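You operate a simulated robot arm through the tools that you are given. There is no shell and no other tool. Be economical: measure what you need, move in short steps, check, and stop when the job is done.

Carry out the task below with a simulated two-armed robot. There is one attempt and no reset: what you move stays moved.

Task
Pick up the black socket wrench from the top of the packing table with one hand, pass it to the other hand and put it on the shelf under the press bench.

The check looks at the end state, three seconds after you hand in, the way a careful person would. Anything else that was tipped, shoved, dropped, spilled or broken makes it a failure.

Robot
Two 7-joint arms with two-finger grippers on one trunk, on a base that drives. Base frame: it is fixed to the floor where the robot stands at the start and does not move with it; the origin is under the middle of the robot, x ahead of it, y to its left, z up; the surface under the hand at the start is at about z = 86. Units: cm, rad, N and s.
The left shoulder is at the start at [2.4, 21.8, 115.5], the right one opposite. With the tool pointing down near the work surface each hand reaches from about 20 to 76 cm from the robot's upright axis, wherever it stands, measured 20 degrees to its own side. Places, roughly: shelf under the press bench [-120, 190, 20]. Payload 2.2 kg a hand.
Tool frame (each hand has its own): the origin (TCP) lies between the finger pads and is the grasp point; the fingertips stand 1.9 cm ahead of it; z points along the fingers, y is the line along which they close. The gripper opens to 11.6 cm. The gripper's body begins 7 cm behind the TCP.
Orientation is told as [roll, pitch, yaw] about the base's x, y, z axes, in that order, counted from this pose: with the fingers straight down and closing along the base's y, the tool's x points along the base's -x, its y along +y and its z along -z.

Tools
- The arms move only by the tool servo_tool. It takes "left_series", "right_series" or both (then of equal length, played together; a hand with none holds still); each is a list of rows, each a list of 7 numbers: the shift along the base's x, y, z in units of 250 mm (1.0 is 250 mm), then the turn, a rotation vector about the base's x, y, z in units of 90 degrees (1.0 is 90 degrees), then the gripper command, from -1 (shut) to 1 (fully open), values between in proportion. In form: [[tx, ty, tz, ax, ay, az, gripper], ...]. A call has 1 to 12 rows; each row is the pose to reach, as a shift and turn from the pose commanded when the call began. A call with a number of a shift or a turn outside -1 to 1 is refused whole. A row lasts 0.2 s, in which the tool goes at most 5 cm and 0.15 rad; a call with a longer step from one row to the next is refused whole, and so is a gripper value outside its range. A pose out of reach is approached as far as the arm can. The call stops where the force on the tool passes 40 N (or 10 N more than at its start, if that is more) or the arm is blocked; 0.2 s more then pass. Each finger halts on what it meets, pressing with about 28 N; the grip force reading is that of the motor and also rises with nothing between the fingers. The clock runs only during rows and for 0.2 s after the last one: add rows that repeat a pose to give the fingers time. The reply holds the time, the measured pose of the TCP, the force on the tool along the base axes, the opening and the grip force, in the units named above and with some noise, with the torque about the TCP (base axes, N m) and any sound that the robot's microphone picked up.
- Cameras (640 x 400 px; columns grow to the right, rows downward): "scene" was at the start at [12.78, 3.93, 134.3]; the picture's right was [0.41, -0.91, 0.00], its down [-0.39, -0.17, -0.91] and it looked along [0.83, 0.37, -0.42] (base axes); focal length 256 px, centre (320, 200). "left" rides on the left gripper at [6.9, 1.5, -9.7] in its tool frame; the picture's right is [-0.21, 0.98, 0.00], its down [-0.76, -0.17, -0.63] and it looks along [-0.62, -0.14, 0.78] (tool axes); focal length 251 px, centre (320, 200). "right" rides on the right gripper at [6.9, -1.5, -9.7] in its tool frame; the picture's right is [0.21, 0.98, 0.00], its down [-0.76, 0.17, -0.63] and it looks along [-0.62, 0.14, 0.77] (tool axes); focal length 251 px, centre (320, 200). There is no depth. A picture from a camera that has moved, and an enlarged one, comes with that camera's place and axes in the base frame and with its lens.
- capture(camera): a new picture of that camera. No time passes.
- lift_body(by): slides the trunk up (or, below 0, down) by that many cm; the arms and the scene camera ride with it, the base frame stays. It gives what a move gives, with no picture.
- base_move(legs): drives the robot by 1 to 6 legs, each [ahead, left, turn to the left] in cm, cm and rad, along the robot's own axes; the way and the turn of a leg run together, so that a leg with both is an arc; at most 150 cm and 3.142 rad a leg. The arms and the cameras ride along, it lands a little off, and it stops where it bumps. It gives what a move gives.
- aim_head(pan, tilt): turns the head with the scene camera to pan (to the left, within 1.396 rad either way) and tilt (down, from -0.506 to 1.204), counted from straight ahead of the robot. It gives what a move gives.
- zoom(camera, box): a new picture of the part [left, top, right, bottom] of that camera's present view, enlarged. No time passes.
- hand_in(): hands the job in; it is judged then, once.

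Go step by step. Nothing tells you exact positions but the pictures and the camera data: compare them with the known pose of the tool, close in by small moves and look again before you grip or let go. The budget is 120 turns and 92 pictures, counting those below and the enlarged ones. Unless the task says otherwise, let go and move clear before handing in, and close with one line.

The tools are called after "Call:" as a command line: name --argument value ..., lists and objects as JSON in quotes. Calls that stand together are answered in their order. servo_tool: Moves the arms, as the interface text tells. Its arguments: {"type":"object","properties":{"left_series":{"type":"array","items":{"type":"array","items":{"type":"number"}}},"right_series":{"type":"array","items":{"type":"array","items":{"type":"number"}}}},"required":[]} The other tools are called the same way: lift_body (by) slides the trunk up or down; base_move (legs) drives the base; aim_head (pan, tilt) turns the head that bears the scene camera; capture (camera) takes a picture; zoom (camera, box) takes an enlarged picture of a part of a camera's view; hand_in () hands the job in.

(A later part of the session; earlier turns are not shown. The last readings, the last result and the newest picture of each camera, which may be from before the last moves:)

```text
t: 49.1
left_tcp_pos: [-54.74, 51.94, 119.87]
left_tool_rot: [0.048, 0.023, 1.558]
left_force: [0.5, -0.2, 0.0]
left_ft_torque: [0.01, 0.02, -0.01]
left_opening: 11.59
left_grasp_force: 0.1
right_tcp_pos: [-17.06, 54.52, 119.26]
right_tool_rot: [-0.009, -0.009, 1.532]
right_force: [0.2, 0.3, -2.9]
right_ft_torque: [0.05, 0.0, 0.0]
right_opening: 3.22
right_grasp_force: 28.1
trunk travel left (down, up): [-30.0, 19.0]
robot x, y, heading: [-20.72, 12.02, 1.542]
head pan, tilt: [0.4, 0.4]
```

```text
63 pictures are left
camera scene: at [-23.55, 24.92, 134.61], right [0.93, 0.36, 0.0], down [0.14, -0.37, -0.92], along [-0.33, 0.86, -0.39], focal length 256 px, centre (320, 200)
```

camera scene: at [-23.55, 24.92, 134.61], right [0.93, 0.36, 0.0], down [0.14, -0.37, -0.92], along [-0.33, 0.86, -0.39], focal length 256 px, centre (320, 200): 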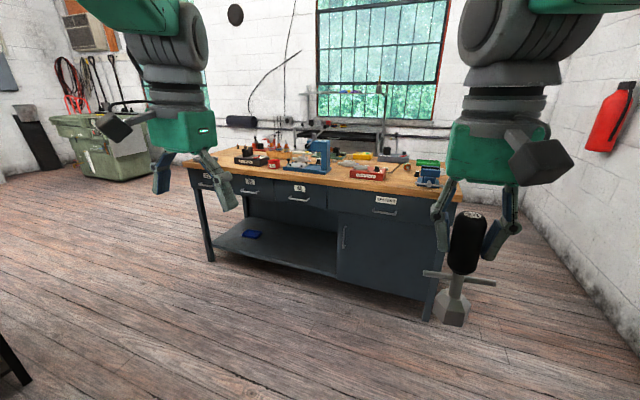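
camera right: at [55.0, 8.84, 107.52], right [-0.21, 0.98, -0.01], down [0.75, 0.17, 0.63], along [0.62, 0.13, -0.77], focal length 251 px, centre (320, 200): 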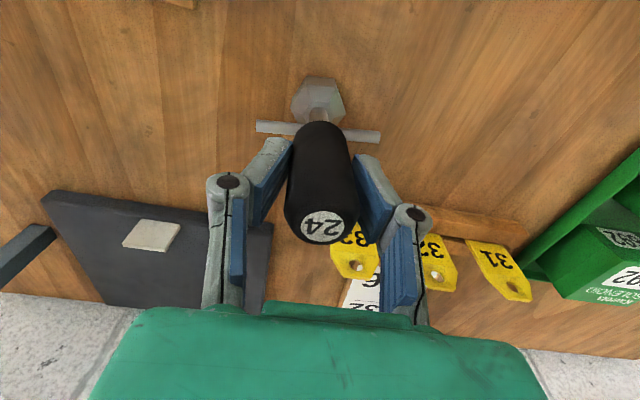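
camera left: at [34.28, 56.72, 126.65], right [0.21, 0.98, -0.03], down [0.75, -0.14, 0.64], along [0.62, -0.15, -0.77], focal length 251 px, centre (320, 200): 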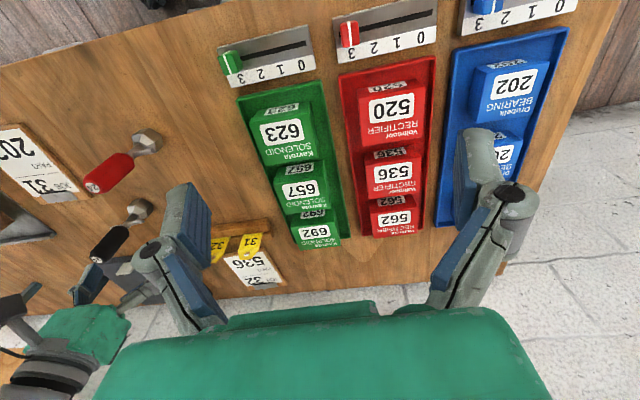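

I can see the open shelf under the press bench (front edge y≈162, clear height about 40 cm), with a small blue item on its left part. Before driving there I'll hand over here: the left hand will come in from its side, tool pointing right and about 20° down, onto the lower handle. First I'll turn the left hand at a distance.

Call:
servo_tool --left_series '[[0.02, 0.005, 0, 0.0431, -0.0431, -0.0616, 1], [0.05, 0.01, 0, 0.0863, -0.0863, -0.1233, 1], [0.09, 0.02, 0, 0.1294, -0.1294, -0.1849, 1], [0.13, 0.03, 0, 0.1726, -0.1726, -0.2466, 1], [0.17, 0.04, 0, 0.2157, -0.2157, -0.3082, 1], [0.21, 0.05, 0, 0.2589, -0.2589, -0.3699, 1], [0.25, 0.06, 0, 0.302, -0.302, -0.4315, 1], [0.29, 0.07, 0, 0.3451, -0.3451, -0.4931, 1], [0.33, 0.08, 0, 0.3883, -0.3883, -0.5548, 1], [0.37, 0.09, 0, 0.4314, -0.4314, -0.6164, 1], [0.41, 0.1, 0, 0.4746, -0.4746, -0.6781, 1], [0.45, 0.1, 0, 0.5177, -0.5177, -0.7397, 1]]'

Call:
capture --camera "scene"

```text
t: 51.7
left_tcp_pos: [-43.85, 54.31, 119.81]
left_tool_rot: [-0.171, -1.049, 0.382]
left_force: [-1.0, -0.9, -0.7]
left_ft_torque: [0.0, 0.01, 0.01]
left_opening: 11.6
left_grasp_force: 0.1
left hand out of reach, approached as far as the arm can: row 3
right_tcp_pos: [-17.34, 54.38, 119.24]
right_tool_rot: [-0.011, -0.01, 1.534]
right_force: [-0.5, -0.2, -3.8]
right_ft_torque: [0.0, -0.03, -0.04]
right_opening: 3.19
right_grasp_force: 28.2
trunk travel left (down, up): [-30.0, 19.0]
robot x, y, heading: [-20.65, 12.22, 1.537]
head pan, tilt: [0.4, 0.4]
```

```text
62 pictures are left
camera scene: at [-23.99, 24.95, 134.6], right [0.93, 0.36, 0.0], down [0.14, -0.37, -0.92], along [-0.33, 0.86, -0.39], focal length 256 px, centre (320, 200)
```

scene: 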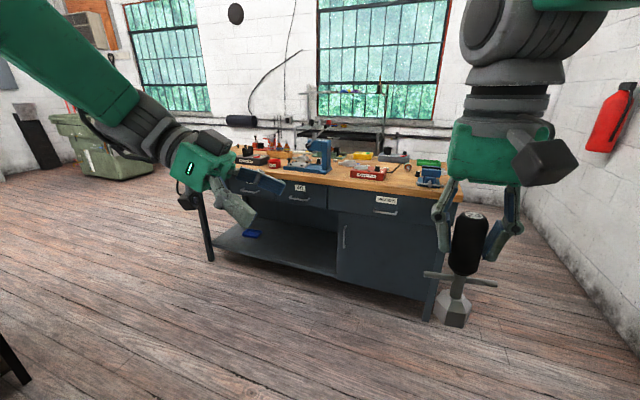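

The turn works. I'll finish it and bring the left hand to the pre-handover point, about 15 cm from the handle.

Call:
servo_tool --left_series '[[0.04, 0, 0, 0.0431, -0.0431, -0.0616, 1], [0.08, 0, 0, 0.0863, -0.0863, -0.1233, 1], [0.16, 0, 0.01, 0.0863, -0.0863, -0.1233, 1], [0.24, 0, 0.02, 0.0863, -0.0863, -0.1233, 1], [0.32, 0, 0.03, 0.0863, -0.0863, -0.1233, 1], [0.4, 0, 0.03, 0.0863, -0.0863, -0.1233, 1], [0.46, 0, 0.03, 0.0863, -0.0863, -0.1233, 1], [0.5, 0, 0.03, 0.0863, -0.0863, -0.1233, 1], [0.5, 0, 0.03, 0.0863, -0.0863, -0.1233, 1], [0.5, 0, 0.03, 0.0863, -0.0863, -0.1233, 1]]'

Call:
capture --camera "scene"

Call:
capture --camera "left"

```text
t: 53.9
left_tcp_pos: [-31.04, 54.37, 120.66]
left_tool_rot: [0.084, -1.205, -0.041]
left_force: [0.2, -0.4, 0.3]
left_ft_torque: [0.03, 0.03, 0.0]
left_opening: 11.59
left_grasp_force: 0.0
right_tcp_pos: [-17.02, 54.41, 119.22]
right_tool_rot: [-0.009, -0.011, 1.532]
right_force: [0.4, -0.3, -3.7]
right_ft_torque: [0.02, -0.03, 0.0]
right_opening: 3.21
right_grasp_force: 28.3
trunk travel left (down, up): [-30.0, 19.0]
robot x, y, heading: [-20.68, 12.25, 1.534]
head pan, tilt: [0.4, 0.4]
```

```text
61 pictures are left
camera scene: at [-23.73, 24.95, 134.6], right [0.93, 0.36, 0.0], down [0.14, -0.37, -0.92], along [-0.33, 0.86, -0.39], focal length 256 px, centre (320, 200)
```

scene: 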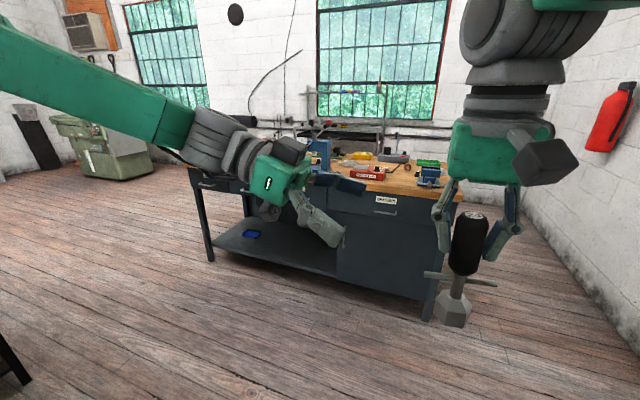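

```text
60 pictures are left
camera left: at [-42.73, 55.5, 117.66], right [0.04, 0.97, 0.23], down [-0.31, -0.21, 0.93], along [0.95, -0.11, 0.3], focal length 251 px, centre (320, 200)
```

left: 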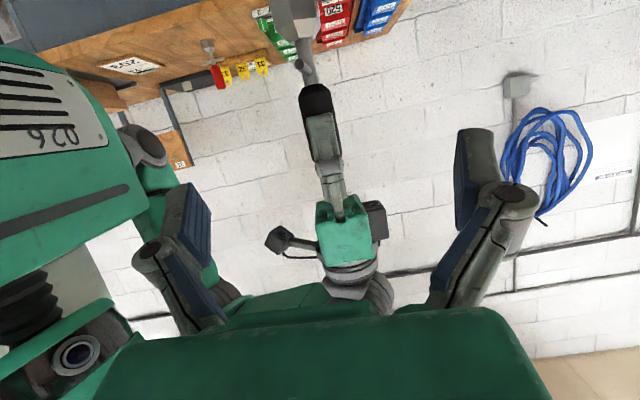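

Both hands' housings have boxes on both sides, so a shallower 12° down-angle gives better clearance between the grippers. I'll adjust the left hand to that.

Call:
servo_tool --left_series '[[-0.01, 0, -0.03, -0.004, -0.033, -0.009, 1], [-0.02, 0, -0.06, -0.008, -0.066, -0.018, 1], [-0.03, 0, -0.086, -0.011, -0.099, -0.026, 1], [-0.03, 0, -0.086, -0.011, -0.099, -0.026, 1], [-0.03, 0, -0.086, -0.011, -0.099, -0.026, 1]]'

Call:
capture --camera "left"

```text
t: 55.1
left_tcp_pos: [-31.78, 54.23, 118.56]
left_tool_rot: [0.047, -1.36, -0.047]
left_force: [-0.5, 0.2, 0.9]
left_ft_torque: [0.01, 0.02, -0.01]
left_opening: 11.6
left_grasp_force: 0.1
right_tcp_pos: [-17.03, 54.39, 119.34]
right_tool_rot: [-0.009, -0.011, 1.53]
right_force: [0.3, -0.8, -2.5]
right_ft_torque: [0.0, 0.01, -0.05]
right_opening: 3.22
right_grasp_force: 28.3
trunk travel left (down, up): [-30.0, 19.0]
robot x, y, heading: [-20.62, 12.21, 1.538]
head pan, tilt: [0.4, 0.4]
```

```text
59 pictures are left
camera left: at [-42.77, 55.83, 113.73], right [0.05, 0.97, 0.22], down [-0.46, -0.17, 0.87], along [0.89, -0.14, 0.44], focal length 251 px, centre (320, 200)
```

left: 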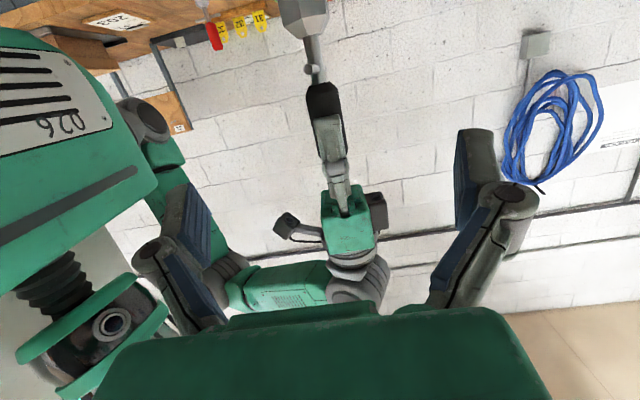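

The exposed lower handle spans z≈114.6–117.2 at (-17, 54.3). I'll advance the left hand slowly to within 4 cm of it and check.

Call:
servo_tool --left_series '[[0.04, 0, -0.007, 0, 0, 0, 1], [0.09, 0, -0.015, 0, 0, 0, 1], [0.14, 0, -0.024, 0, 0, 0, 1], [0.19, 0, -0.033, 0, 0, 0, 1], [0.24, 0, -0.041, 0, 0, 0, 1], [0.29, 0, -0.05, 0, 0, 0, 1], [0.34, 0, -0.059, 0, 0, 0, 1], [0.39, 0, -0.067, 0, 0, 0, 1], [0.42, 0, -0.072, 0, 0, 0, 1], [0.43, 0, -0.074, 0, 0, 0, 1], [0.43, 0, -0.074, 0, 0, 0, 1]]'

Call:
capture --camera "left"

Call:
capture --camera "scene"

```text
t: 57.5
left_tcp_pos: [-20.97, 54.28, 116.47]
left_tool_rot: [0.048, -1.359, -0.046]
left_force: [0.8, 0.1, 0.3]
left_ft_torque: [-0.01, 0.0, 0.02]
left_opening: 11.6
left_grasp_force: 0.0
right_tcp_pos: [-17.1, 54.36, 119.31]
right_tool_rot: [-0.008, -0.013, 1.534]
right_force: [-0.1, 0.7, -2.7]
right_ft_torque: [0.0, 0.0, 0.01]
right_opening: 3.17
right_grasp_force: 27.8
trunk travel left (down, up): [-30.0, 19.0]
robot x, y, heading: [-20.47, 12.14, 1.535]
head pan, tilt: [0.4, 0.4]
```

```text
58 pictures are left
camera left: at [-31.97, 55.86, 111.83], right [0.04, 0.97, 0.22], down [-0.46, -0.17, 0.87], along [0.89, -0.14, 0.44], focal length 251 px, centre (320, 200)
```

left: 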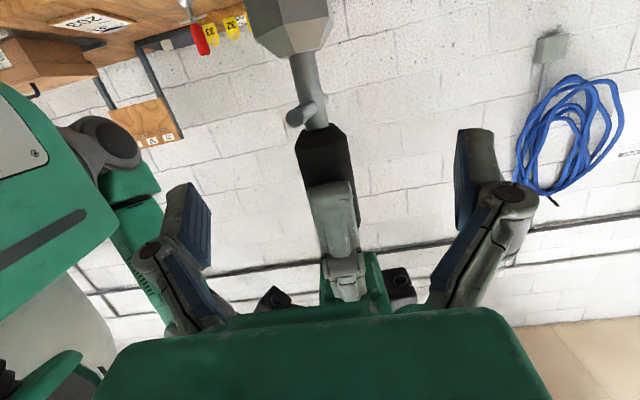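

```text
57 pictures are left
camera scene: at [-23.78, 25.0, 134.6], right [0.93, 0.36, 0.0], down [0.14, -0.37, -0.92], along [-0.33, 0.86, -0.39], focal length 256 px, centre (320, 200)
```

scene: 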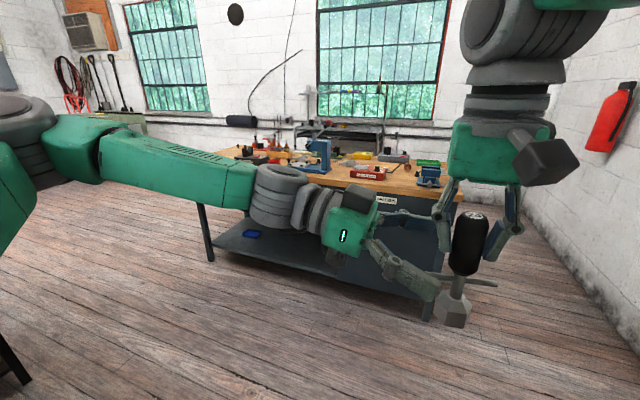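

Alignment is good. I'll advance the last 4 cm slowly.

Call:
servo_tool --left_series '[[0.03, 0, -0.004, 0, 0, 0, 1], [0.06, 0, -0.008, 0, 0, 0, 1], [0.09, 0, -0.012, 0, 0, 0, 1], [0.12, 0, -0.016, 0, 0, 0, 1], [0.14, 0, -0.018, 0, 0, 0, 1], [0.155, 0, -0.02, 0, 0, 0, 1], [0.155, 0, -0.02, 0, 0, 0, 1], [0.155, 0, -0.02, 0, 0, 0, 1]]'

Call:
capture --camera "left"

Call:
zoom --camera "scene" --box '[340, 170, 560, 340]'

```text
t: 59.3
left_tcp_pos: [-17.11, 54.19, 116.22]
left_tool_rot: [0.047, -1.36, -0.048]
left_force: [-0.5, 0.1, -0.5]
left_ft_torque: [-0.01, -0.02, 0.01]
left_opening: 11.62
left_grasp_force: 0.0
right_tcp_pos: [-17.01, 54.41, 119.27]
right_tool_rot: [-0.009, -0.011, 1.533]
right_force: [-0.7, 0.3, -2.0]
right_ft_torque: [0.01, 0.04, 0.02]
right_opening: 3.19
right_grasp_force: 27.7
trunk travel left (down, up): [-30.0, 19.0]
robot x, y, heading: [-20.45, 11.96, 1.537]
head pan, tilt: [0.4, 0.4]
```

```text
56 pictures are left
camera left: at [-28.16, 55.83, 111.45], right [0.05, 0.97, 0.22], down [-0.46, -0.17, 0.87], along [0.89, -0.14, 0.44], focal length 251 px, centre (320, 200)
```

left: 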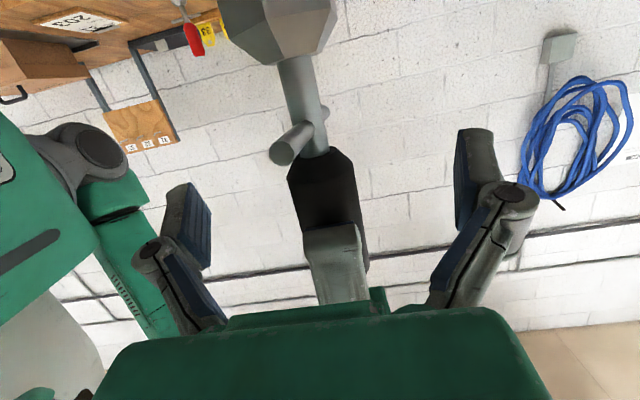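

```text
2.35 times, centred on (450, 255) of scene
camera zoom: at [-23.75, 25.01, 134.6], right [0.93, 0.36, 0.0], down [0.14, -0.37, -0.92], along [-0.33, 0.86, -0.39], focal length 602 px, centre (14, 71)
```

zoom: 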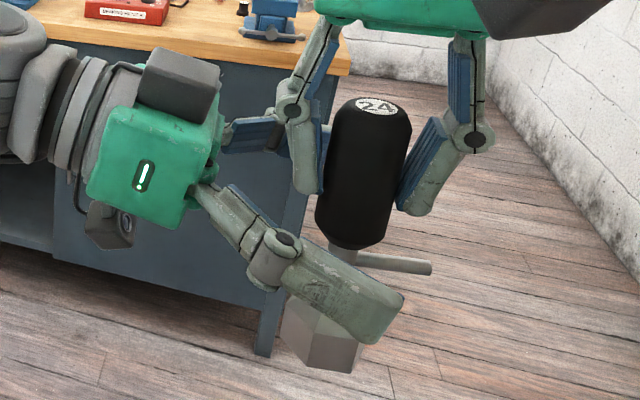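

The lower handle lies right at the left TCP (image about (325, 187)). I'll close the left gripper slowly.

Call:
servo_tool --left_series '[[0, 0, 0, 0, 0, 0, 0.7], [0, 0, 0, 0, 0, 0, 0.4], [0, 0, 0, 0, 0, 0, 0.1], [0, 0, 0, 0, 0, 0, -0.1], [0, 0, 0, 0, 0, 0, -0.3], [0, 0, 0, 0, 0, 0, -0.5], [0, 0, 0, 0, 0, 0, -0.7], [0, 0, 0, 0, 0, 0, -1], [0, 0, 0, 0, 0, 0, -1], [0, 0, 0, 0, 0, 0, -1]]'

Call:
capture --camera "left"

Call:
zoom --camera "scene" --box '[340, 170, 560, 340]'

```text
t: 61.5
left_tcp_pos: [-17.15, 54.27, 116.16]
left_tool_rot: [0.046, -1.358, -0.045]
left_force: [3.2, 9.5, 1.0]
left_ft_torque: [0.02, 0.0, 0.19]
left_opening: 2.71
left_grasp_force: 28.6
right_tcp_pos: [-17.16, 54.41, 119.3]
right_tool_rot: [-0.009, -0.011, 1.532]
right_force: [-3.5, -7.6, -1.3]
right_ft_torque: [-0.28, 0.09, -0.18]
right_opening: 3.2
right_grasp_force: 28.0
trunk travel left (down, up): [-30.0, 19.0]
robot x, y, heading: [-20.17, 12.36, 1.541]
head pan, tilt: [0.4, 0.4]
```

```text
54 pictures are left
camera left: at [-28.19, 55.87, 111.45], right [0.04, 0.97, 0.22], down [-0.46, -0.18, 0.87], along [0.89, -0.14, 0.44], focal length 251 px, centre (320, 200)
```

left: 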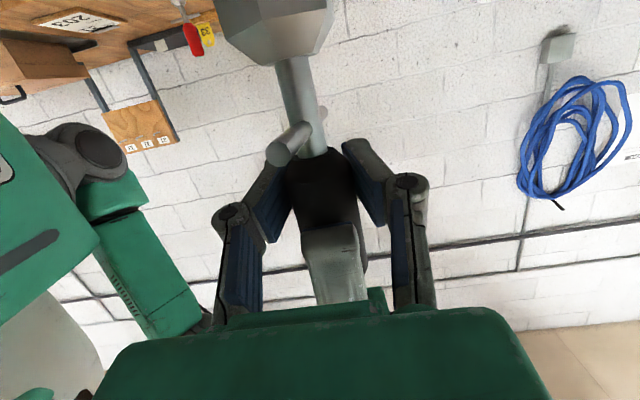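

```text
2.35 times, centred on (450, 255) of scene
camera zoom: at [-23.75, 25.01, 134.6], right [0.93, 0.36, 0.0], down [0.14, -0.37, -0.92], along [-0.33, 0.86, -0.39], focal length 602 px, centre (14, 71)
```

zoom: 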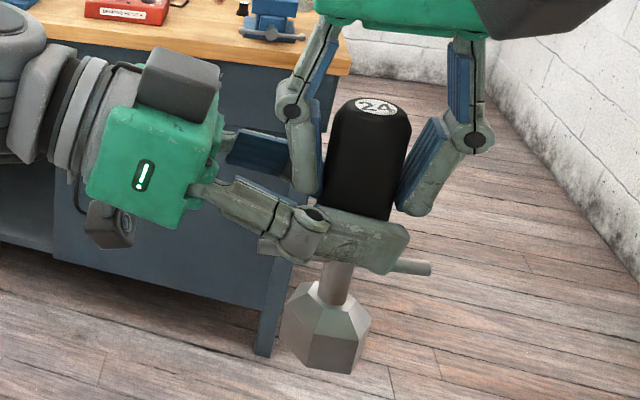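

The left opening reads only 2.7 cm, so its pads are partly on the handle's tapered end. I'll open the left slightly, raise it about 0.8 cm and re-grip while the right holds.

Call:
servo_tool --left_series '[[0, 0, 0, 0, 0, 0, -0.2], [0, 0, 0, 0, 0, 0, 0.1], [0, 0, 0.015, 0, 0, 0, 0.1], [0, 0, 0.032, 0, 0, 0, 0.1], [0, 0, 0.032, 0, 0, 0, 0.0], [0, 0, 0.032, 0, 0, 0, -0.2], [0, 0, 0.032, 0, 0, 0, -0.4], [0, 0, 0.032, 0, 0, 0, -0.6], [0, 0, 0.032, 0, 0, 0, -1], [0, 0, 0.032, 0, 0, 0, -1], [0, 0, 0.032, 0, 0, 0, -1]]'

Call:
zoom --camera "scene" --box '[340, 170, 560, 340]'

Call:
zoom --camera "left" --box '[200, 90, 440, 240]'

```text
t: 63.9
left_tcp_pos: [-17.18, 54.28, 116.89]
left_tool_rot: [0.046, -1.36, -0.045]
left_force: [3.3, 6.7, 0.0]
left_ft_torque: [0.07, -0.04, 0.22]
left_opening: 2.67
left_grasp_force: 28.0
right_tcp_pos: [-17.14, 54.43, 119.35]
right_tool_rot: [-0.01, -0.012, 1.532]
right_force: [-3.2, -5.7, -0.4]
right_ft_torque: [-0.23, 0.02, -0.22]
right_opening: 3.22
right_grasp_force: 28.1
trunk travel left (down, up): [-30.0, 19.0]
robot x, y, heading: [-20.04, 11.99, 1.535]
head pan, tilt: [0.4, 0.4]
```

```text
2.35 times, centred on (450, 255) of scene
camera zoom: at [-23.75, 25.01, 134.6], right [0.93, 0.36, 0.0], down [0.14, -0.37, -0.92], along [-0.33, 0.86, -0.39], focal length 602 px, centre (14, 71)
```

zoom: 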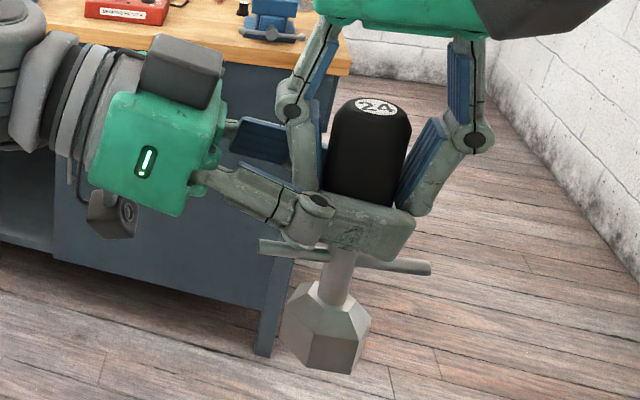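

```text
2.67 times, centred on (320, 165) of left
camera zoom: at [-28.12, 55.87, 112.22], right [0.04, 0.97, 0.22], down [-0.46, -0.18, 0.87], along [0.89, -0.14, 0.44], focal length 670 px, centre (320, 293)
```

zoom: 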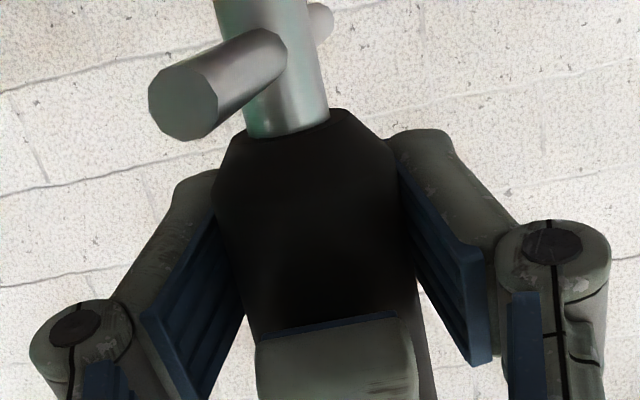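

The opening is the same as before, so the handle is simply flatter in that direction, and the pads now sit above the taper. I'll open the right gripper only slightly, to about 4.4 cm, so its fingers don't push into the left hand, and check that the left holds.

Call:
servo_tool --right_series '[[0, 0, 0, 0, 0, 0, -0.4], [0, 0, 0, 0, 0, 0, -0.3], [0, 0, 0, 0, 0, 0, -0.24], [0, 0, 0, 0, 0, 0, -0.24]]'

Call:
zoom --camera "scene" --box '[340, 170, 560, 340]'

```text
t: 64.9
left_tcp_pos: [-17.12, 54.4, 116.88]
left_tool_rot: [0.046, -1.359, -0.045]
left_force: [-0.1, -0.5, 0.8]
left_ft_torque: [-0.02, 0.02, -0.02]
left_opening: 2.66
left_grasp_force: 28.5
right_tcp_pos: [-17.09, 54.36, 119.3]
right_tool_rot: [-0.009, -0.012, 1.532]
right_force: [-0.2, 0.3, 0.7]
right_ft_torque: [0.01, 0.0, 0.01]
right_opening: 4.44
right_grasp_force: 0.1
trunk travel left (down, up): [-30.0, 19.0]
robot x, y, heading: [-20.29, 12.31, 1.538]
head pan, tilt: [0.4, 0.4]
```

```text
2.35 times, centred on (450, 255) of scene
camera zoom: at [-23.75, 25.01, 134.6], right [0.93, 0.36, 0.0], down [0.14, -0.37, -0.92], along [-0.33, 0.86, -0.39], focal length 602 px, centre (14, 71)
```

zoom: 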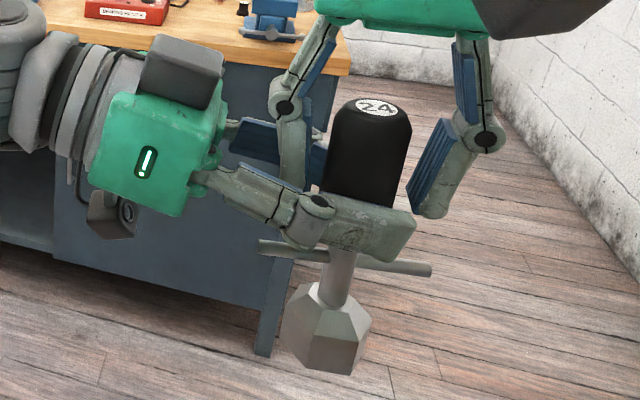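

The left hand holds it alone. I'll raise the right hand straight up off the handle.

Call:
servo_tool --right_series '[[0, 0, 0.03, 0, 0, 0, -0.24], [0, 0, 0.07, 0, 0, 0, -0.24], [0, 0, 0.12, 0, 0, 0, -0.24], [0, 0, 0.18, 0, 0, 0, -0.24], [0.02, 0, 0.25, 0, 0, 0, -0.24], [0.06, 0, 0.32, 0, 0, 0, -0.24], [0.12, 0, 0.38, 0, 0, 0, -0.24], [0.2, 0, 0.4, 0, 0, 0, -0.24], [0.3, 0, 0.4, 0, 0, 0, -0.24], [0.4, 0, 0.4, 0, 0, 0, -0.24], [0.48, 0, 0.4, 0, 0, 0, -0.24]]'

Call:
capture --camera "scene"

```text
t: 67.3
left_tcp_pos: [-16.98, 54.36, 116.86]
left_tool_rot: [0.047, -1.358, -0.047]
left_force: [0.1, -0.3, 0.1]
left_ft_torque: [0.0, -0.05, -0.02]
left_opening: 2.64
left_grasp_force: 28.4
right_tcp_pos: [-4.77, 54.45, 129.26]
right_tool_rot: [-0.008, -0.01, 1.533]
right_force: [0.4, -0.2, 0.2]
right_ft_torque: [0.01, 0.0, 0.02]
right_opening: 4.4
right_grasp_force: 0.1
trunk travel left (down, up): [-30.0, 19.0]
robot x, y, heading: [-21.05, 11.92, 1.54]
head pan, tilt: [0.4, 0.4]
```

```text
49 pictures are left
camera scene: at [-23.45, 24.99, 134.61], right [0.93, 0.36, 0.0], down [0.14, -0.37, -0.92], along [-0.33, 0.86, -0.39], focal length 256 px, centre (320, 200)
```

scene: 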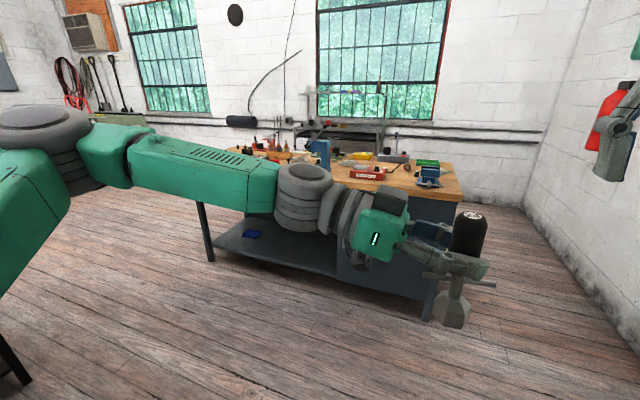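

Handover done; the wrench is firmly in the left hand. Now I'll yaw the left hand by 90° so its tool points forward, moving it in front of the left shoulder.

Call:
servo_tool --left_series '[[-0.06, 0.05, 0, 0, 0, 0.09, -1], [-0.13, 0.1, 0, 0, 0, 0.18, -1], [-0.2, 0.15, 0, 0, 0, 0.27, -1], [-0.27, 0.2, 0, 0, 0, 0.36, -1], [-0.34, 0.25, 0, 0, 0, 0.45, -1], [-0.41, 0.3, 0, 0, 0, 0.54, -1], [-0.48, 0.35, 0, 0, 0, 0.63, -1], [-0.55, 0.4, 0, 0, 0, 0.72, -1], [-0.62, 0.45, 0, 0, 0, 0.81, -1], [-0.69, 0.5, 0, 0, 0, 0.9, -1], [-0.74, 0.54, 0, 0, 0, 0.97, -1], [-0.76, 0.56, 0, 0, 0, 0.98, -1]]'

Call:
capture --camera "scene"

```text
t: 69.9
left_tcp_pos: [-36.21, 68.23, 116.95]
left_tool_rot: [0.046, -1.357, 1.492]
left_force: [0.2, 0.2, 0.6]
left_ft_torque: [0.03, 0.02, -0.02]
left_opening: 2.65
left_grasp_force: 28.0
right_tcp_pos: [-4.94, 54.41, 129.33]
right_tool_rot: [-0.008, -0.011, 1.532]
right_force: [-0.5, 0.2, 0.5]
right_ft_torque: [0.01, -0.01, -0.02]
right_opening: 4.42
right_grasp_force: 0.0
trunk travel left (down, up): [-30.0, 19.0]
robot x, y, heading: [-20.53, 12.16, 1.539]
head pan, tilt: [0.4, 0.4]
```

```text
48 pictures are left
camera scene: at [-23.53, 24.98, 134.61], right [0.93, 0.36, 0.0], down [0.14, -0.37, -0.92], along [-0.33, 0.86, -0.39], focal length 256 px, centre (320, 200)
```

scene: 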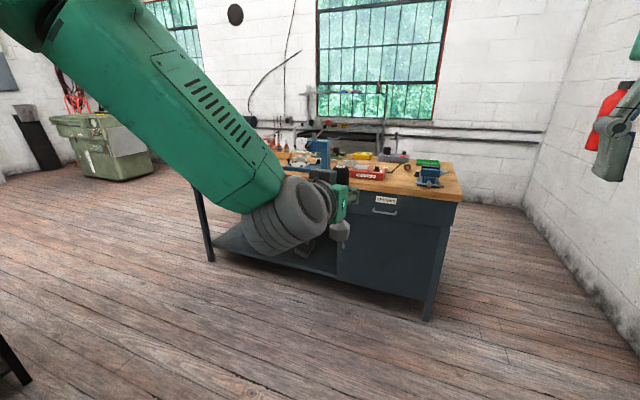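

Good. Now I'll drive: turn left, go diagonally to in front of the shelf, and turn back to face the bench, stopping well short.

Call:
base_move --legs '[[0, 0, 0.77]]'

Call:
capture --camera "scene"

```text
t: 72.3
left_tcp_pos: [-70.71, 41.67, 116.85]
left_tool_rot: [0.052, -1.357, 2.253]
left_force: [-0.3, -0.3, 0.5]
left_ft_torque: [0.01, -0.03, -0.01]
left_opening: 2.63
left_grasp_force: 27.8
right_tcp_pos: [-38.52, 53.48, 129.3]
right_tool_rot: [-0.007, -0.01, 2.298]
right_force: [-0.3, -0.9, 0.1]
right_ft_torque: [0.03, 0.01, 0.02]
right_opening: 4.4
right_grasp_force: 0.0
trunk travel left (down, up): [-30.0, 19.0]
robot x, y, heading: [-20.65, 12.56, 2.302]
head pan, tilt: [0.4, 0.4]
```

```text
47 pictures are left
camera scene: at [-31.57, 19.16, 134.61], right [0.42, 0.91, 0.0], down [0.35, -0.17, -0.92], along [-0.83, 0.39, -0.39], focal length 256 px, centre (320, 200)
```

scene: 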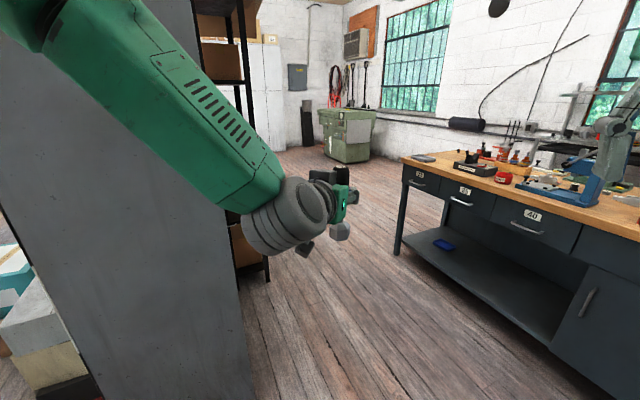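

A large grey cabinet stands on the left, near the diagonal path. I'll take a wider route: turn back, go forward first, then head left, keeping clear of it.

Call:
base_move --legs '[[0, 0, -0.77], [60, 0, 0]]'

Call:
base_move --legs '[[0, 0, 1.0]]'

Call:
capture --camera "scene"

```text
t: 77.8
left_tcp_pos: [-34.55, 129.48, 117.12]
left_tool_rot: [0.049, -1.359, 1.49]
left_force: [0.1, -0.4, -3.0]
left_ft_torque: [-0.03, -0.02, 0.01]
left_opening: 2.66
left_grasp_force: 27.7
right_tcp_pos: [-3.23, 115.64, 129.4]
right_tool_rot: [-0.008, -0.012, 1.533]
right_force: [-0.1, -0.6, 0.1]
right_ft_torque: [0.01, 0.0, -0.02]
right_opening: 4.42
right_grasp_force: 0.1
trunk travel left (down, up): [-30.0, 19.0]
robot x, y, heading: [-18.7, 73.6, 1.539]
head pan, tilt: [0.4, 0.4]
```

```text
t: 80.7
left_tcp_pos: [-74.33, 89.96, 117.13]
left_tool_rot: [0.052, -1.361, 2.499]
left_force: [-0.4, -0.1, -1.6]
left_ft_torque: [0.0, 0.01, 0.0]
left_opening: 2.66
left_grasp_force: 28.2
right_tcp_pos: [-45.84, 109.1, 129.58]
right_tool_rot: [-0.007, -0.015, 2.543]
right_force: [0.7, 0.4, 0.1]
right_ft_torque: [-0.02, 0.01, -0.01]
right_opening: 4.41
right_grasp_force: 0.0
trunk travel left (down, up): [-30.0, 19.0]
robot x, y, heading: [-18.75, 73.75, 2.548]
head pan, tilt: [0.4, 0.4]
```

```text
46 pictures are left
camera scene: at [-31.3, 77.74, 134.61], right [0.19, 0.98, 0.0], down [0.38, -0.08, -0.92], along [-0.9, 0.18, -0.39], focal length 256 px, centre (320, 200)
```

scene: 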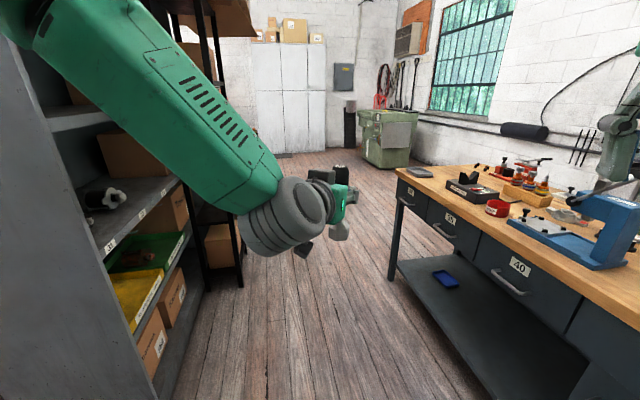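

The shelving on the left has its front at y≈30–48 and the bench front is at y≈161, so the aisle is wide enough. I'll continue to about x = -95 and then face the bench.

Call:
base_move --legs '[[0, 0, 0.37], [77, 0, 0]]'

Call:
base_move --legs '[[0, 0, -1.36]]'

Call:
capture --camera "scene"

```text
t: 85.9
left_tcp_pos: [-148.93, 86.35, 117.3]
left_tool_rot: [0.05, -1.364, 2.861]
left_force: [-0.1, 0.5, -2.5]
left_ft_torque: [0.01, 0.02, -0.03]
left_opening: 2.64
left_grasp_force: 27.8
right_tcp_pos: [-129.23, 114.16, 129.71]
right_tool_rot: [-0.007, -0.02, 2.904]
right_force: [-0.4, -0.3, 0.5]
right_ft_torque: [-0.02, 0.02, 0.0]
right_opening: 4.4
right_grasp_force: 0.0
trunk travel left (down, up): [-30.0, 19.0]
robot x, y, heading: [-91.72, 90.43, 2.909]
head pan, tilt: [0.4, 0.4]
```

```text
t: 89.7
left_tcp_pos: [-107.39, 145.76, 117.31]
left_tool_rot: [0.05, -1.366, 1.493]
left_force: [1.2, 1.0, -2.5]
left_ft_torque: [-0.01, -0.02, 0.04]
left_opening: 2.64
left_grasp_force: 28.6
right_tcp_pos: [-76.18, 131.94, 129.6]
right_tool_rot: [-0.01, -0.019, 1.534]
right_force: [0.0, -0.5, 0.3]
right_ft_torque: [0.01, 0.01, -0.02]
right_opening: 4.4
right_grasp_force: 0.2
trunk travel left (down, up): [-30.0, 19.0]
robot x, y, heading: [-91.58, 90.69, 1.538]
head pan, tilt: [0.4, 0.4]
```

```text
45 pictures are left
camera scene: at [-94.77, 103.51, 134.61], right [0.93, 0.36, 0.0], down [0.14, -0.37, -0.92], along [-0.33, 0.86, -0.39], focal length 256 px, centre (320, 200)
```

scene: 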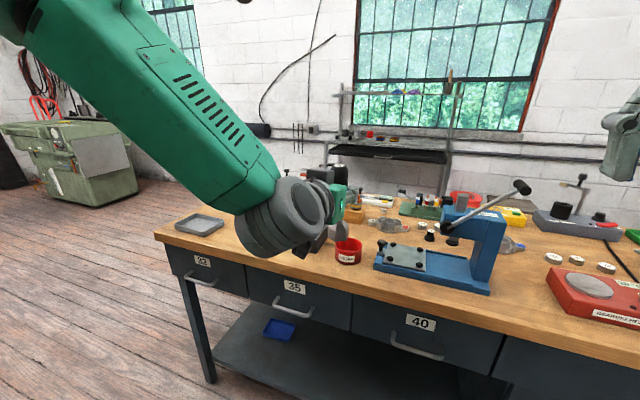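

I'm facing the bench: bench top z≈85 with its front at y≈159, drawers down to z≈62, shelf z≈20 from y≈162. The spot around x≈-110 is free and the blue tray is at x≈-150. Now I'll lower the trunk fully.

Call:
lift_body --by -15

Call:
lift_body --by -14.5

Call:
aim_head --pan 0.3 --tilt 0.75

Call:
capture --camera "scene"

```text
t: 91.4
left_tcp_pos: [-107.43, 145.58, 102.51]
left_tool_rot: [0.051, -1.368, 1.49]
left_force: [0.3, 0.2, -2.6]
left_ft_torque: [-0.03, -0.03, -0.01]
left_opening: 2.64
left_grasp_force: 27.9
right_tcp_pos: [-76.08, 131.7, 114.47]
right_tool_rot: [-0.009, -0.014, 1.535]
right_force: [0.2, -0.3, 0.2]
right_ft_torque: [0.03, -0.02, -0.02]
right_opening: 4.42
right_grasp_force: 0.0
trunk travel left (down, up): [-15.0, 34.0]
robot x, y, heading: [-91.55, 90.9, 1.539]
head pan, tilt: [0.4, 0.4]
```

```text
t: 93.1
left_tcp_pos: [-107.28, 145.4, 88.04]
left_tool_rot: [0.05, -1.368, 1.491]
left_force: [0.3, -0.6, -2.9]
left_ft_torque: [0.0, 0.02, -0.02]
left_opening: 2.61
left_grasp_force: 28.3
right_tcp_pos: [-76.1, 131.76, 99.99]
right_tool_rot: [-0.01, -0.014, 1.533]
right_force: [0.0, 1.3, 0.2]
right_ft_torque: [-0.01, 0.0, -0.01]
right_opening: 4.41
right_grasp_force: 0.1
trunk travel left (down, up): [-0.5, 48.5]
robot x, y, heading: [-92.14, 90.62, 1.538]
head pan, tilt: [0.4, 0.4]
```

```text
t: 94.0
left_tcp_pos: [-107.38, 145.5, 88.06]
left_tool_rot: [0.051, -1.369, 1.491]
left_force: [1.0, 0.0, -2.3]
left_ft_torque: [-0.01, -0.01, 0.0]
left_opening: 2.64
left_grasp_force: 28.0
right_tcp_pos: [-76.07, 131.72, 99.98]
right_tool_rot: [-0.008, -0.013, 1.535]
right_force: [-0.2, 0.6, -0.1]
right_ft_torque: [0.01, 0.02, 0.01]
right_opening: 4.39
right_grasp_force: 0.0
trunk travel left (down, up): [-0.5, 48.5]
robot x, y, heading: [-91.87, 90.71, 1.54]
head pan, tilt: [0.3, 0.75]
```

```text
44 pictures are left
camera scene: at [-93.58, 102.74, 102.01], right [0.96, 0.27, 0.0], down [0.18, -0.66, -0.73], along [-0.19, 0.7, -0.68], focal length 256 px, centre (320, 200)
```

scene: 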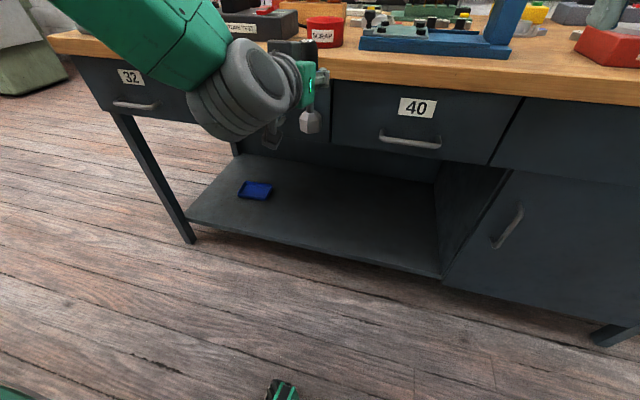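

The view is clear: the shelf spans x≈-166…-65, y≈160…218, and only the blue tray is on it. I'll back off 6 cm to keep the arm away from my own base, then lower the left hand in front of the bench.

Call:
base_move --legs '[[-6, 0, 0]]'

Call:
servo_tool --left_series '[[0, 0.05, -0.05, 0, 0, 0, -1], [0, 0.1, -0.12, 0, 0, 0, -1], [0, 0.16, -0.2, 0, 0, 0, -1], [0, 0.22, -0.28, 0, 0, 0, -1], [0, 0.25, -0.36, 0, 0, 0, -1], [0, 0.27, -0.45, 0, 0, 0, -1], [0, 0.27, -0.54, 0, 0, 0, -1], [0, 0.27, -0.63, 0, 0, 0, -1], [0, 0.27, -0.72, 0, 0, 0, -1], [0, 0.27, -0.8, 0, 0, 0, -1], [0, 0.27, -0.85, 0, 0, 0, -1]]'

Call:
capture --camera "scene"

```text
t: 94.9
left_tcp_pos: [-107.62, 139.37, 88.13]
left_tool_rot: [0.051, -1.37, 1.49]
left_force: [0.4, -0.8, -3.2]
left_ft_torque: [-0.04, 0.03, 0.03]
left_opening: 2.61
left_grasp_force: 27.5
right_tcp_pos: [-76.34, 125.58, 100.02]
right_tool_rot: [-0.009, -0.014, 1.534]
right_force: [-0.8, 0.3, 0.2]
right_ft_torque: [0.01, 0.0, 0.04]
right_opening: 4.41
right_grasp_force: 0.1
trunk travel left (down, up): [-0.5, 48.5]
robot x, y, heading: [-91.67, 84.89, 1.547]
head pan, tilt: [0.3, 0.75]
```

```text
t: 97.3
left_tcp_pos: [-107.55, 145.97, 66.83]
left_tool_rot: [0.054, -1.37, 1.488]
left_force: [0.8, -0.2, -3.7]
left_ft_torque: [-0.03, 0.02, -0.01]
left_opening: 2.6
left_grasp_force: 28.0
right_tcp_pos: [-76.27, 125.6, 99.79]
right_tool_rot: [-0.007, -0.007, 1.535]
right_force: [0.4, 0.8, 0.4]
right_ft_torque: [0.03, -0.02, 0.0]
right_opening: 4.4
right_grasp_force: 0.0
trunk travel left (down, up): [-0.5, 48.5]
robot x, y, heading: [-91.92, 84.17, 1.536]
head pan, tilt: [0.3, 0.75]
```

```text
43 pictures are left
camera scene: at [-93.74, 96.8, 101.99], right [0.96, 0.27, 0.0], down [0.18, -0.66, -0.73], along [-0.19, 0.7, -0.69], focal length 256 px, centre (320, 200)
```

scene: 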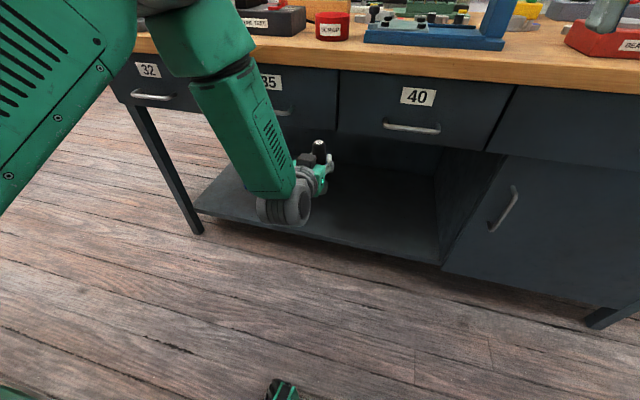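

Going well; the arm straightens as it lowers, which keeps the elbow away from the bench edge. I'll continue down.

Call:
servo_tool --left_series '[[0, 0, -0.06, 0, 0, 0, -1], [0, 0, -0.13, 0, 0, 0, -1], [0, 0, -0.21, 0, 0, 0, -1], [0, 0, -0.29, 0, 0, 0, -1], [0, 0, -0.37, 0, 0, 0, -1], [0, 0, -0.45, 0, 0, 0, -1], [0, 0, -0.53, 0, 0, 0, -1], [0, 0, -0.61, 0, 0, 0, -1], [0, 0, -0.68, 0, 0, 0, -1], [0, 0, -0.72, 0, 0, 0, -1]]'

Call:
capture --camera "scene"

```text
t: 99.5
left_tcp_pos: [-107.61, 145.95, 48.91]
left_tool_rot: [0.056, -1.369, 1.486]
left_force: [-0.2, 0.6, -2.2]
left_ft_torque: [0.01, 0.01, 0.02]
left_opening: 2.6
left_grasp_force: 28.2
right_tcp_pos: [-76.29, 125.6, 99.6]
right_tool_rot: [-0.008, -0.007, 1.534]
right_force: [-0.3, -0.6, 0.4]
right_ft_torque: [0.01, 0.01, -0.02]
right_opening: 4.4
right_grasp_force: 0.1
trunk travel left (down, up): [-0.5, 48.5]
robot x, y, heading: [-91.74, 84.7, 1.541]
head pan, tilt: [0.3, 0.75]
```

```text
42 pictures are left
camera scene: at [-93.73, 96.8, 101.99], right [0.96, 0.27, 0.0], down [0.18, -0.66, -0.73], along [-0.19, 0.7, -0.68], focal length 256 px, centre (320, 200)
```

scene: 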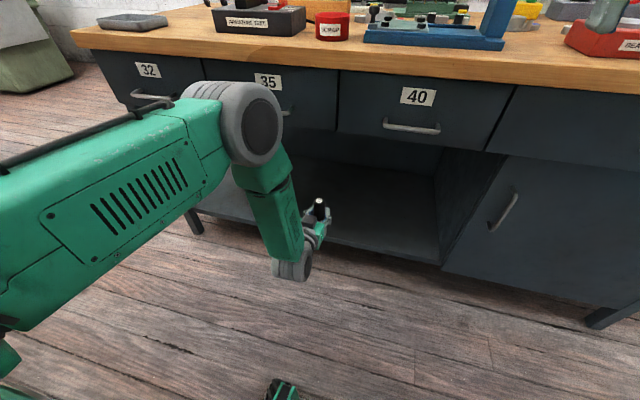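

The elbow is at about (-118, 134, 82), clear of the bench. I'll lower the hand to insertion height (wrench bottom about 7 cm over shelf level), still outside the shelf.

Call:
servo_tool --left_series '[[0, 0, -0.06, 0, 0, 0, -1], [0, 0, -0.13, 0, 0, 0, -1], [0, 0, -0.2, 0, 0, 0, -1], [0, 0, -0.27, 0, 0, 0, -1], [0, 0, -0.34, 0, 0, 0, -1], [0, 0, -0.4, 0, 0, 0, -1], [0, 0, -0.44, 0, 0, 0, -1], [0, 0, -0.44, 0, 0, 0, -1]]'

Call:
capture --camera "scene"

Call:
capture --camera "left"

```text
t: 101.3
left_tcp_pos: [-107.61, 145.95, 37.99]
left_tool_rot: [0.056, -1.371, 1.488]
left_force: [0.8, 0.2, -3.4]
left_ft_torque: [0.01, 0.0, 0.01]
left_opening: 2.6
left_grasp_force: 28.2
right_tcp_pos: [-76.23, 125.53, 99.75]
right_tool_rot: [-0.006, -0.006, 1.533]
right_force: [-0.1, -0.5, 0.1]
right_ft_torque: [-0.01, -0.03, 0.0]
right_opening: 4.37
right_grasp_force: 0.0
trunk travel left (down, up): [-0.5, 48.5]
robot x, y, heading: [-92.13, 84.59, 1.538]
head pan, tilt: [0.3, 0.75]
```

```text
41 pictures are left
camera scene: at [-93.73, 96.79, 102.0], right [0.96, 0.27, 0.0], down [0.18, -0.66, -0.73], along [-0.19, 0.7, -0.68], focal length 256 px, centre (320, 200)
```

scene: 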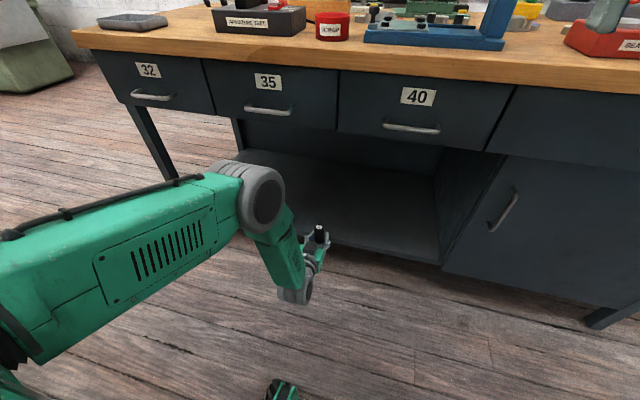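

```text
40 pictures are left
camera left: at [-109.59, 135.18, 33.09], right [-0.97, 0.07, 0.22], down [0.16, -0.47, 0.87], along [0.17, 0.88, 0.45], focal length 251 px, centre (320, 200)
```

left: 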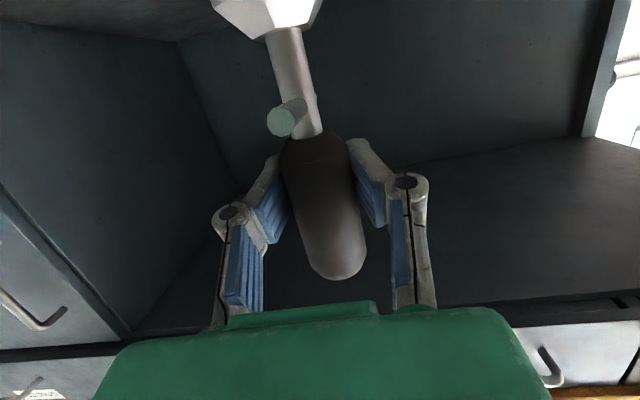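

All clear ahead of the hand. I'll drive forward 16 cm so the wrench enters over the shelf.

Call:
base_move --legs '[[8, 0, 0]]'

Call:
base_move --legs '[[8, 0, 0]]'

Call:
capture --camera "scene"

```text
t: 102.4
left_tcp_pos: [-107.33, 153.92, 37.8]
left_tool_rot: [0.054, -1.37, 1.487]
left_force: [1.2, -0.2, -2.5]
left_ft_torque: [0.0, 0.01, -0.01]
left_opening: 2.59
left_grasp_force: 28.4
right_tcp_pos: [-76.05, 133.68, 99.75]
right_tool_rot: [-0.006, -0.008, 1.535]
right_force: [0.6, 1.1, 0.2]
right_ft_torque: [-0.06, 0.0, -0.03]
right_opening: 4.42
right_grasp_force: 0.0
trunk travel left (down, up): [-0.5, 48.5]
robot x, y, heading: [-91.72, 92.79, 1.536]
head pan, tilt: [0.3, 0.75]
```

```text
t: 103.4
left_tcp_pos: [-107.25, 161.87, 37.98]
left_tool_rot: [0.054, -1.37, 1.49]
left_force: [0.9, 0.0, -3.2]
left_ft_torque: [0.01, 0.01, 0.01]
left_opening: 2.59
left_grasp_force: 27.9
right_tcp_pos: [-75.81, 141.49, 99.43]
right_tool_rot: [-0.008, 0.0, 1.535]
right_force: [0.6, 0.9, 0.0]
right_ft_torque: [-0.03, 0.0, -0.01]
right_opening: 4.4
right_grasp_force: 0.1
trunk travel left (down, up): [-0.5, 48.5]
robot x, y, heading: [-91.1, 100.36, 1.541]
head pan, tilt: [0.3, 0.75]
```

```text
39 pictures are left
camera scene: at [-93.27, 112.7, 101.98], right [0.96, 0.27, 0.0], down [0.18, -0.66, -0.73], along [-0.2, 0.7, -0.69], focal length 256 px, centre (320, 200)
```

scene: 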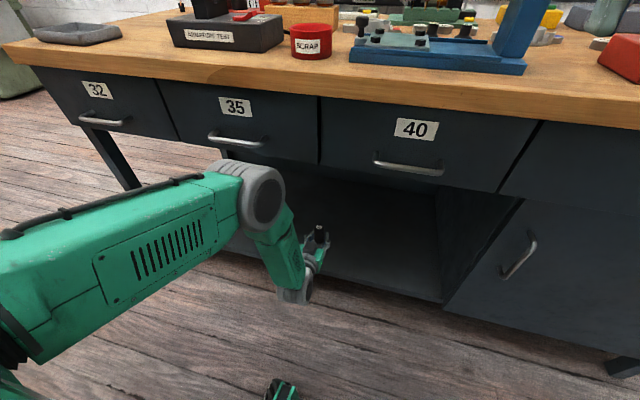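

Clearance is good. I'll extend the hand another 10 cm into the shelf.

Call:
servo_tool --left_series '[[0, 0.05, 0, 0, 0, 0, -1], [0, 0.1, 0, 0, 0, 0, -1], [0, 0.16, -0.01, 0, 0, 0, -1], [0, 0.22, -0.02, 0, 0, 0, -1], [0, 0.28, -0.03, 0, 0, 0, -1], [0, 0.34, -0.04, 0, 0, 0, -1], [0, 0.39, -0.05, 0, 0, 0, -1], [0, 0.42, -0.06, 0, 0, 0, -1], [0, 0.42, -0.06, 0, 0, 0, -1]]'

Call:
capture --camera "scene"

Call:
capture --camera "left"

```text
t: 105.4
left_tcp_pos: [-107.23, 172.07, 36.69]
left_tool_rot: [0.057, -1.374, 1.486]
left_force: [0.8, 0.6, -2.6]
left_ft_torque: [0.0, 0.0, -0.01]
left_opening: 2.59
left_grasp_force: 28.0
right_tcp_pos: [-75.95, 141.25, 99.17]
right_tool_rot: [-0.008, 0.006, 1.536]
right_force: [0.4, -0.3, -0.7]
right_ft_torque: [-0.02, -0.02, 0.0]
right_opening: 4.39
right_grasp_force: 0.0
trunk travel left (down, up): [-0.5, 48.5]
robot x, y, heading: [-91.17, 100.58, 1.543]
head pan, tilt: [0.3, 0.75]
```

```text
38 pictures are left
camera scene: at [-93.27, 112.63, 101.99], right [0.96, 0.27, 0.0], down [0.18, -0.66, -0.73], along [-0.2, 0.7, -0.69], focal length 256 px, centre (320, 200)
```

scene: 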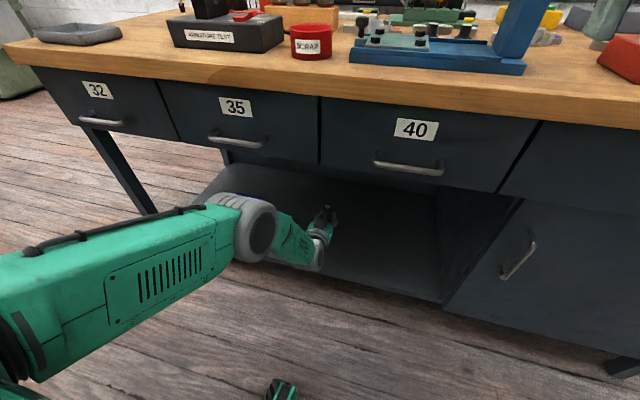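

```text
37 pictures are left
camera left: at [-109.15, 161.34, 31.84], right [-0.97, 0.07, 0.22], down [0.16, -0.48, 0.86], along [0.17, 0.88, 0.45], focal length 251 px, centre (320, 200)
```

left: 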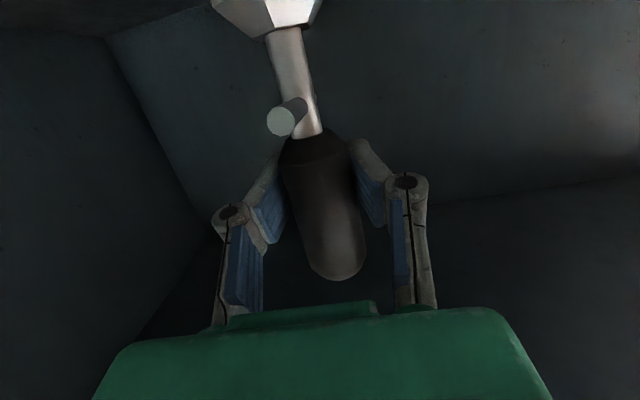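

Wrench is over the shelf at y≈172. I'll check that it hangs upright before lowering.

Call:
zoom --camera "scene" --box '[270, 180, 390, 280]'

```text
4.00 times, centred on (330, 230) of scene
camera zoom: at [-93.27, 112.63, 101.99], right [0.96, 0.27, 0.0], down [0.18, -0.66, -0.73], along [-0.2, 0.7, -0.69], focal length 1024 px, centre (280, 80)
```

zoom: 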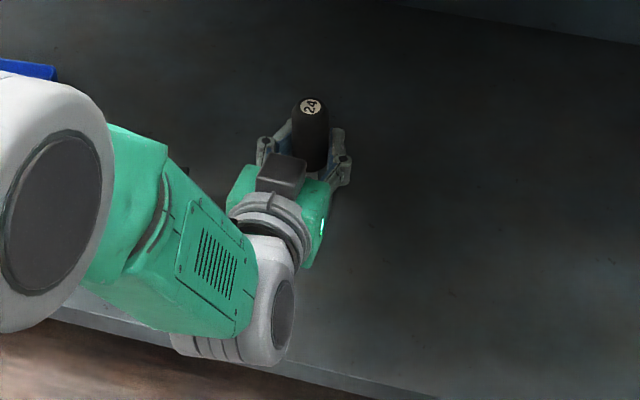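

It's upright over its base, with the top straight above the TCP. I'll lower slowly toward the shelf.

Call:
servo_tool --left_series '[[0, 0, -0.03, 0, 0, 0, -1], [0, 0, -0.07, 0, 0, 0, -1], [0, 0, -0.11, 0, 0, 0, -1], [0, 0, -0.15, 0, 0, 0, -1], [0, 0, -0.18, 0, 0, 0, -1], [0, 0, -0.2, 0, 0, 0, -1], [0, 0, -0.21, 0, 0, 0, -1], [0, 0, -0.22, 0, 0, 0, -1], [0, 0, -0.22, 0, 0, 0, -1]]'

Call:
capture --camera "left"

```text
t: 107.4
left_tcp_pos: [-107.42, 171.8, 31.91]
left_tool_rot: [0.055, -1.375, 1.489]
left_force: [0.2, -0.3, -1.9]
left_ft_torque: [0.01, 0.04, 0.03]
left_opening: 2.6
left_grasp_force: 27.5
left hand out of reach, approached as far as the arm can: row 6, 7, 8, 9
right_tcp_pos: [-75.92, 141.22, 99.3]
right_tool_rot: [-0.009, 0.005, 1.535]
right_force: [0.0, -0.3, 0.6]
right_ft_torque: [0.0, -0.01, 0.03]
right_opening: 4.42
right_grasp_force: 0.1
trunk travel left (down, up): [-0.5, 48.5]
robot x, y, heading: [-91.12, 100.83, 1.542]
head pan, tilt: [0.3, 0.75]
```

```text
35 pictures are left
camera left: at [-109.33, 160.93, 26.97], right [-0.97, 0.07, 0.22], down [0.16, -0.48, 0.86], along [0.17, 0.88, 0.45], focal length 251 px, centre (320, 200)
```

left: 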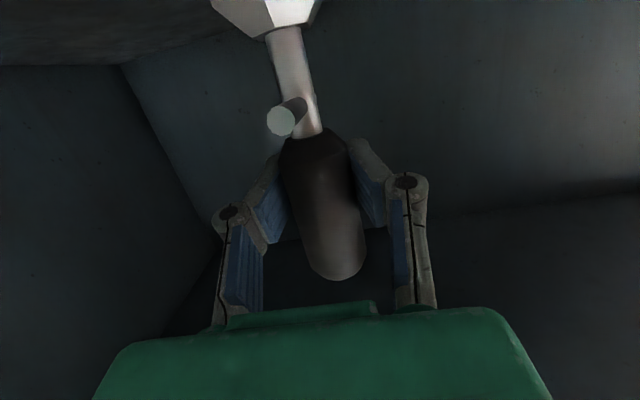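

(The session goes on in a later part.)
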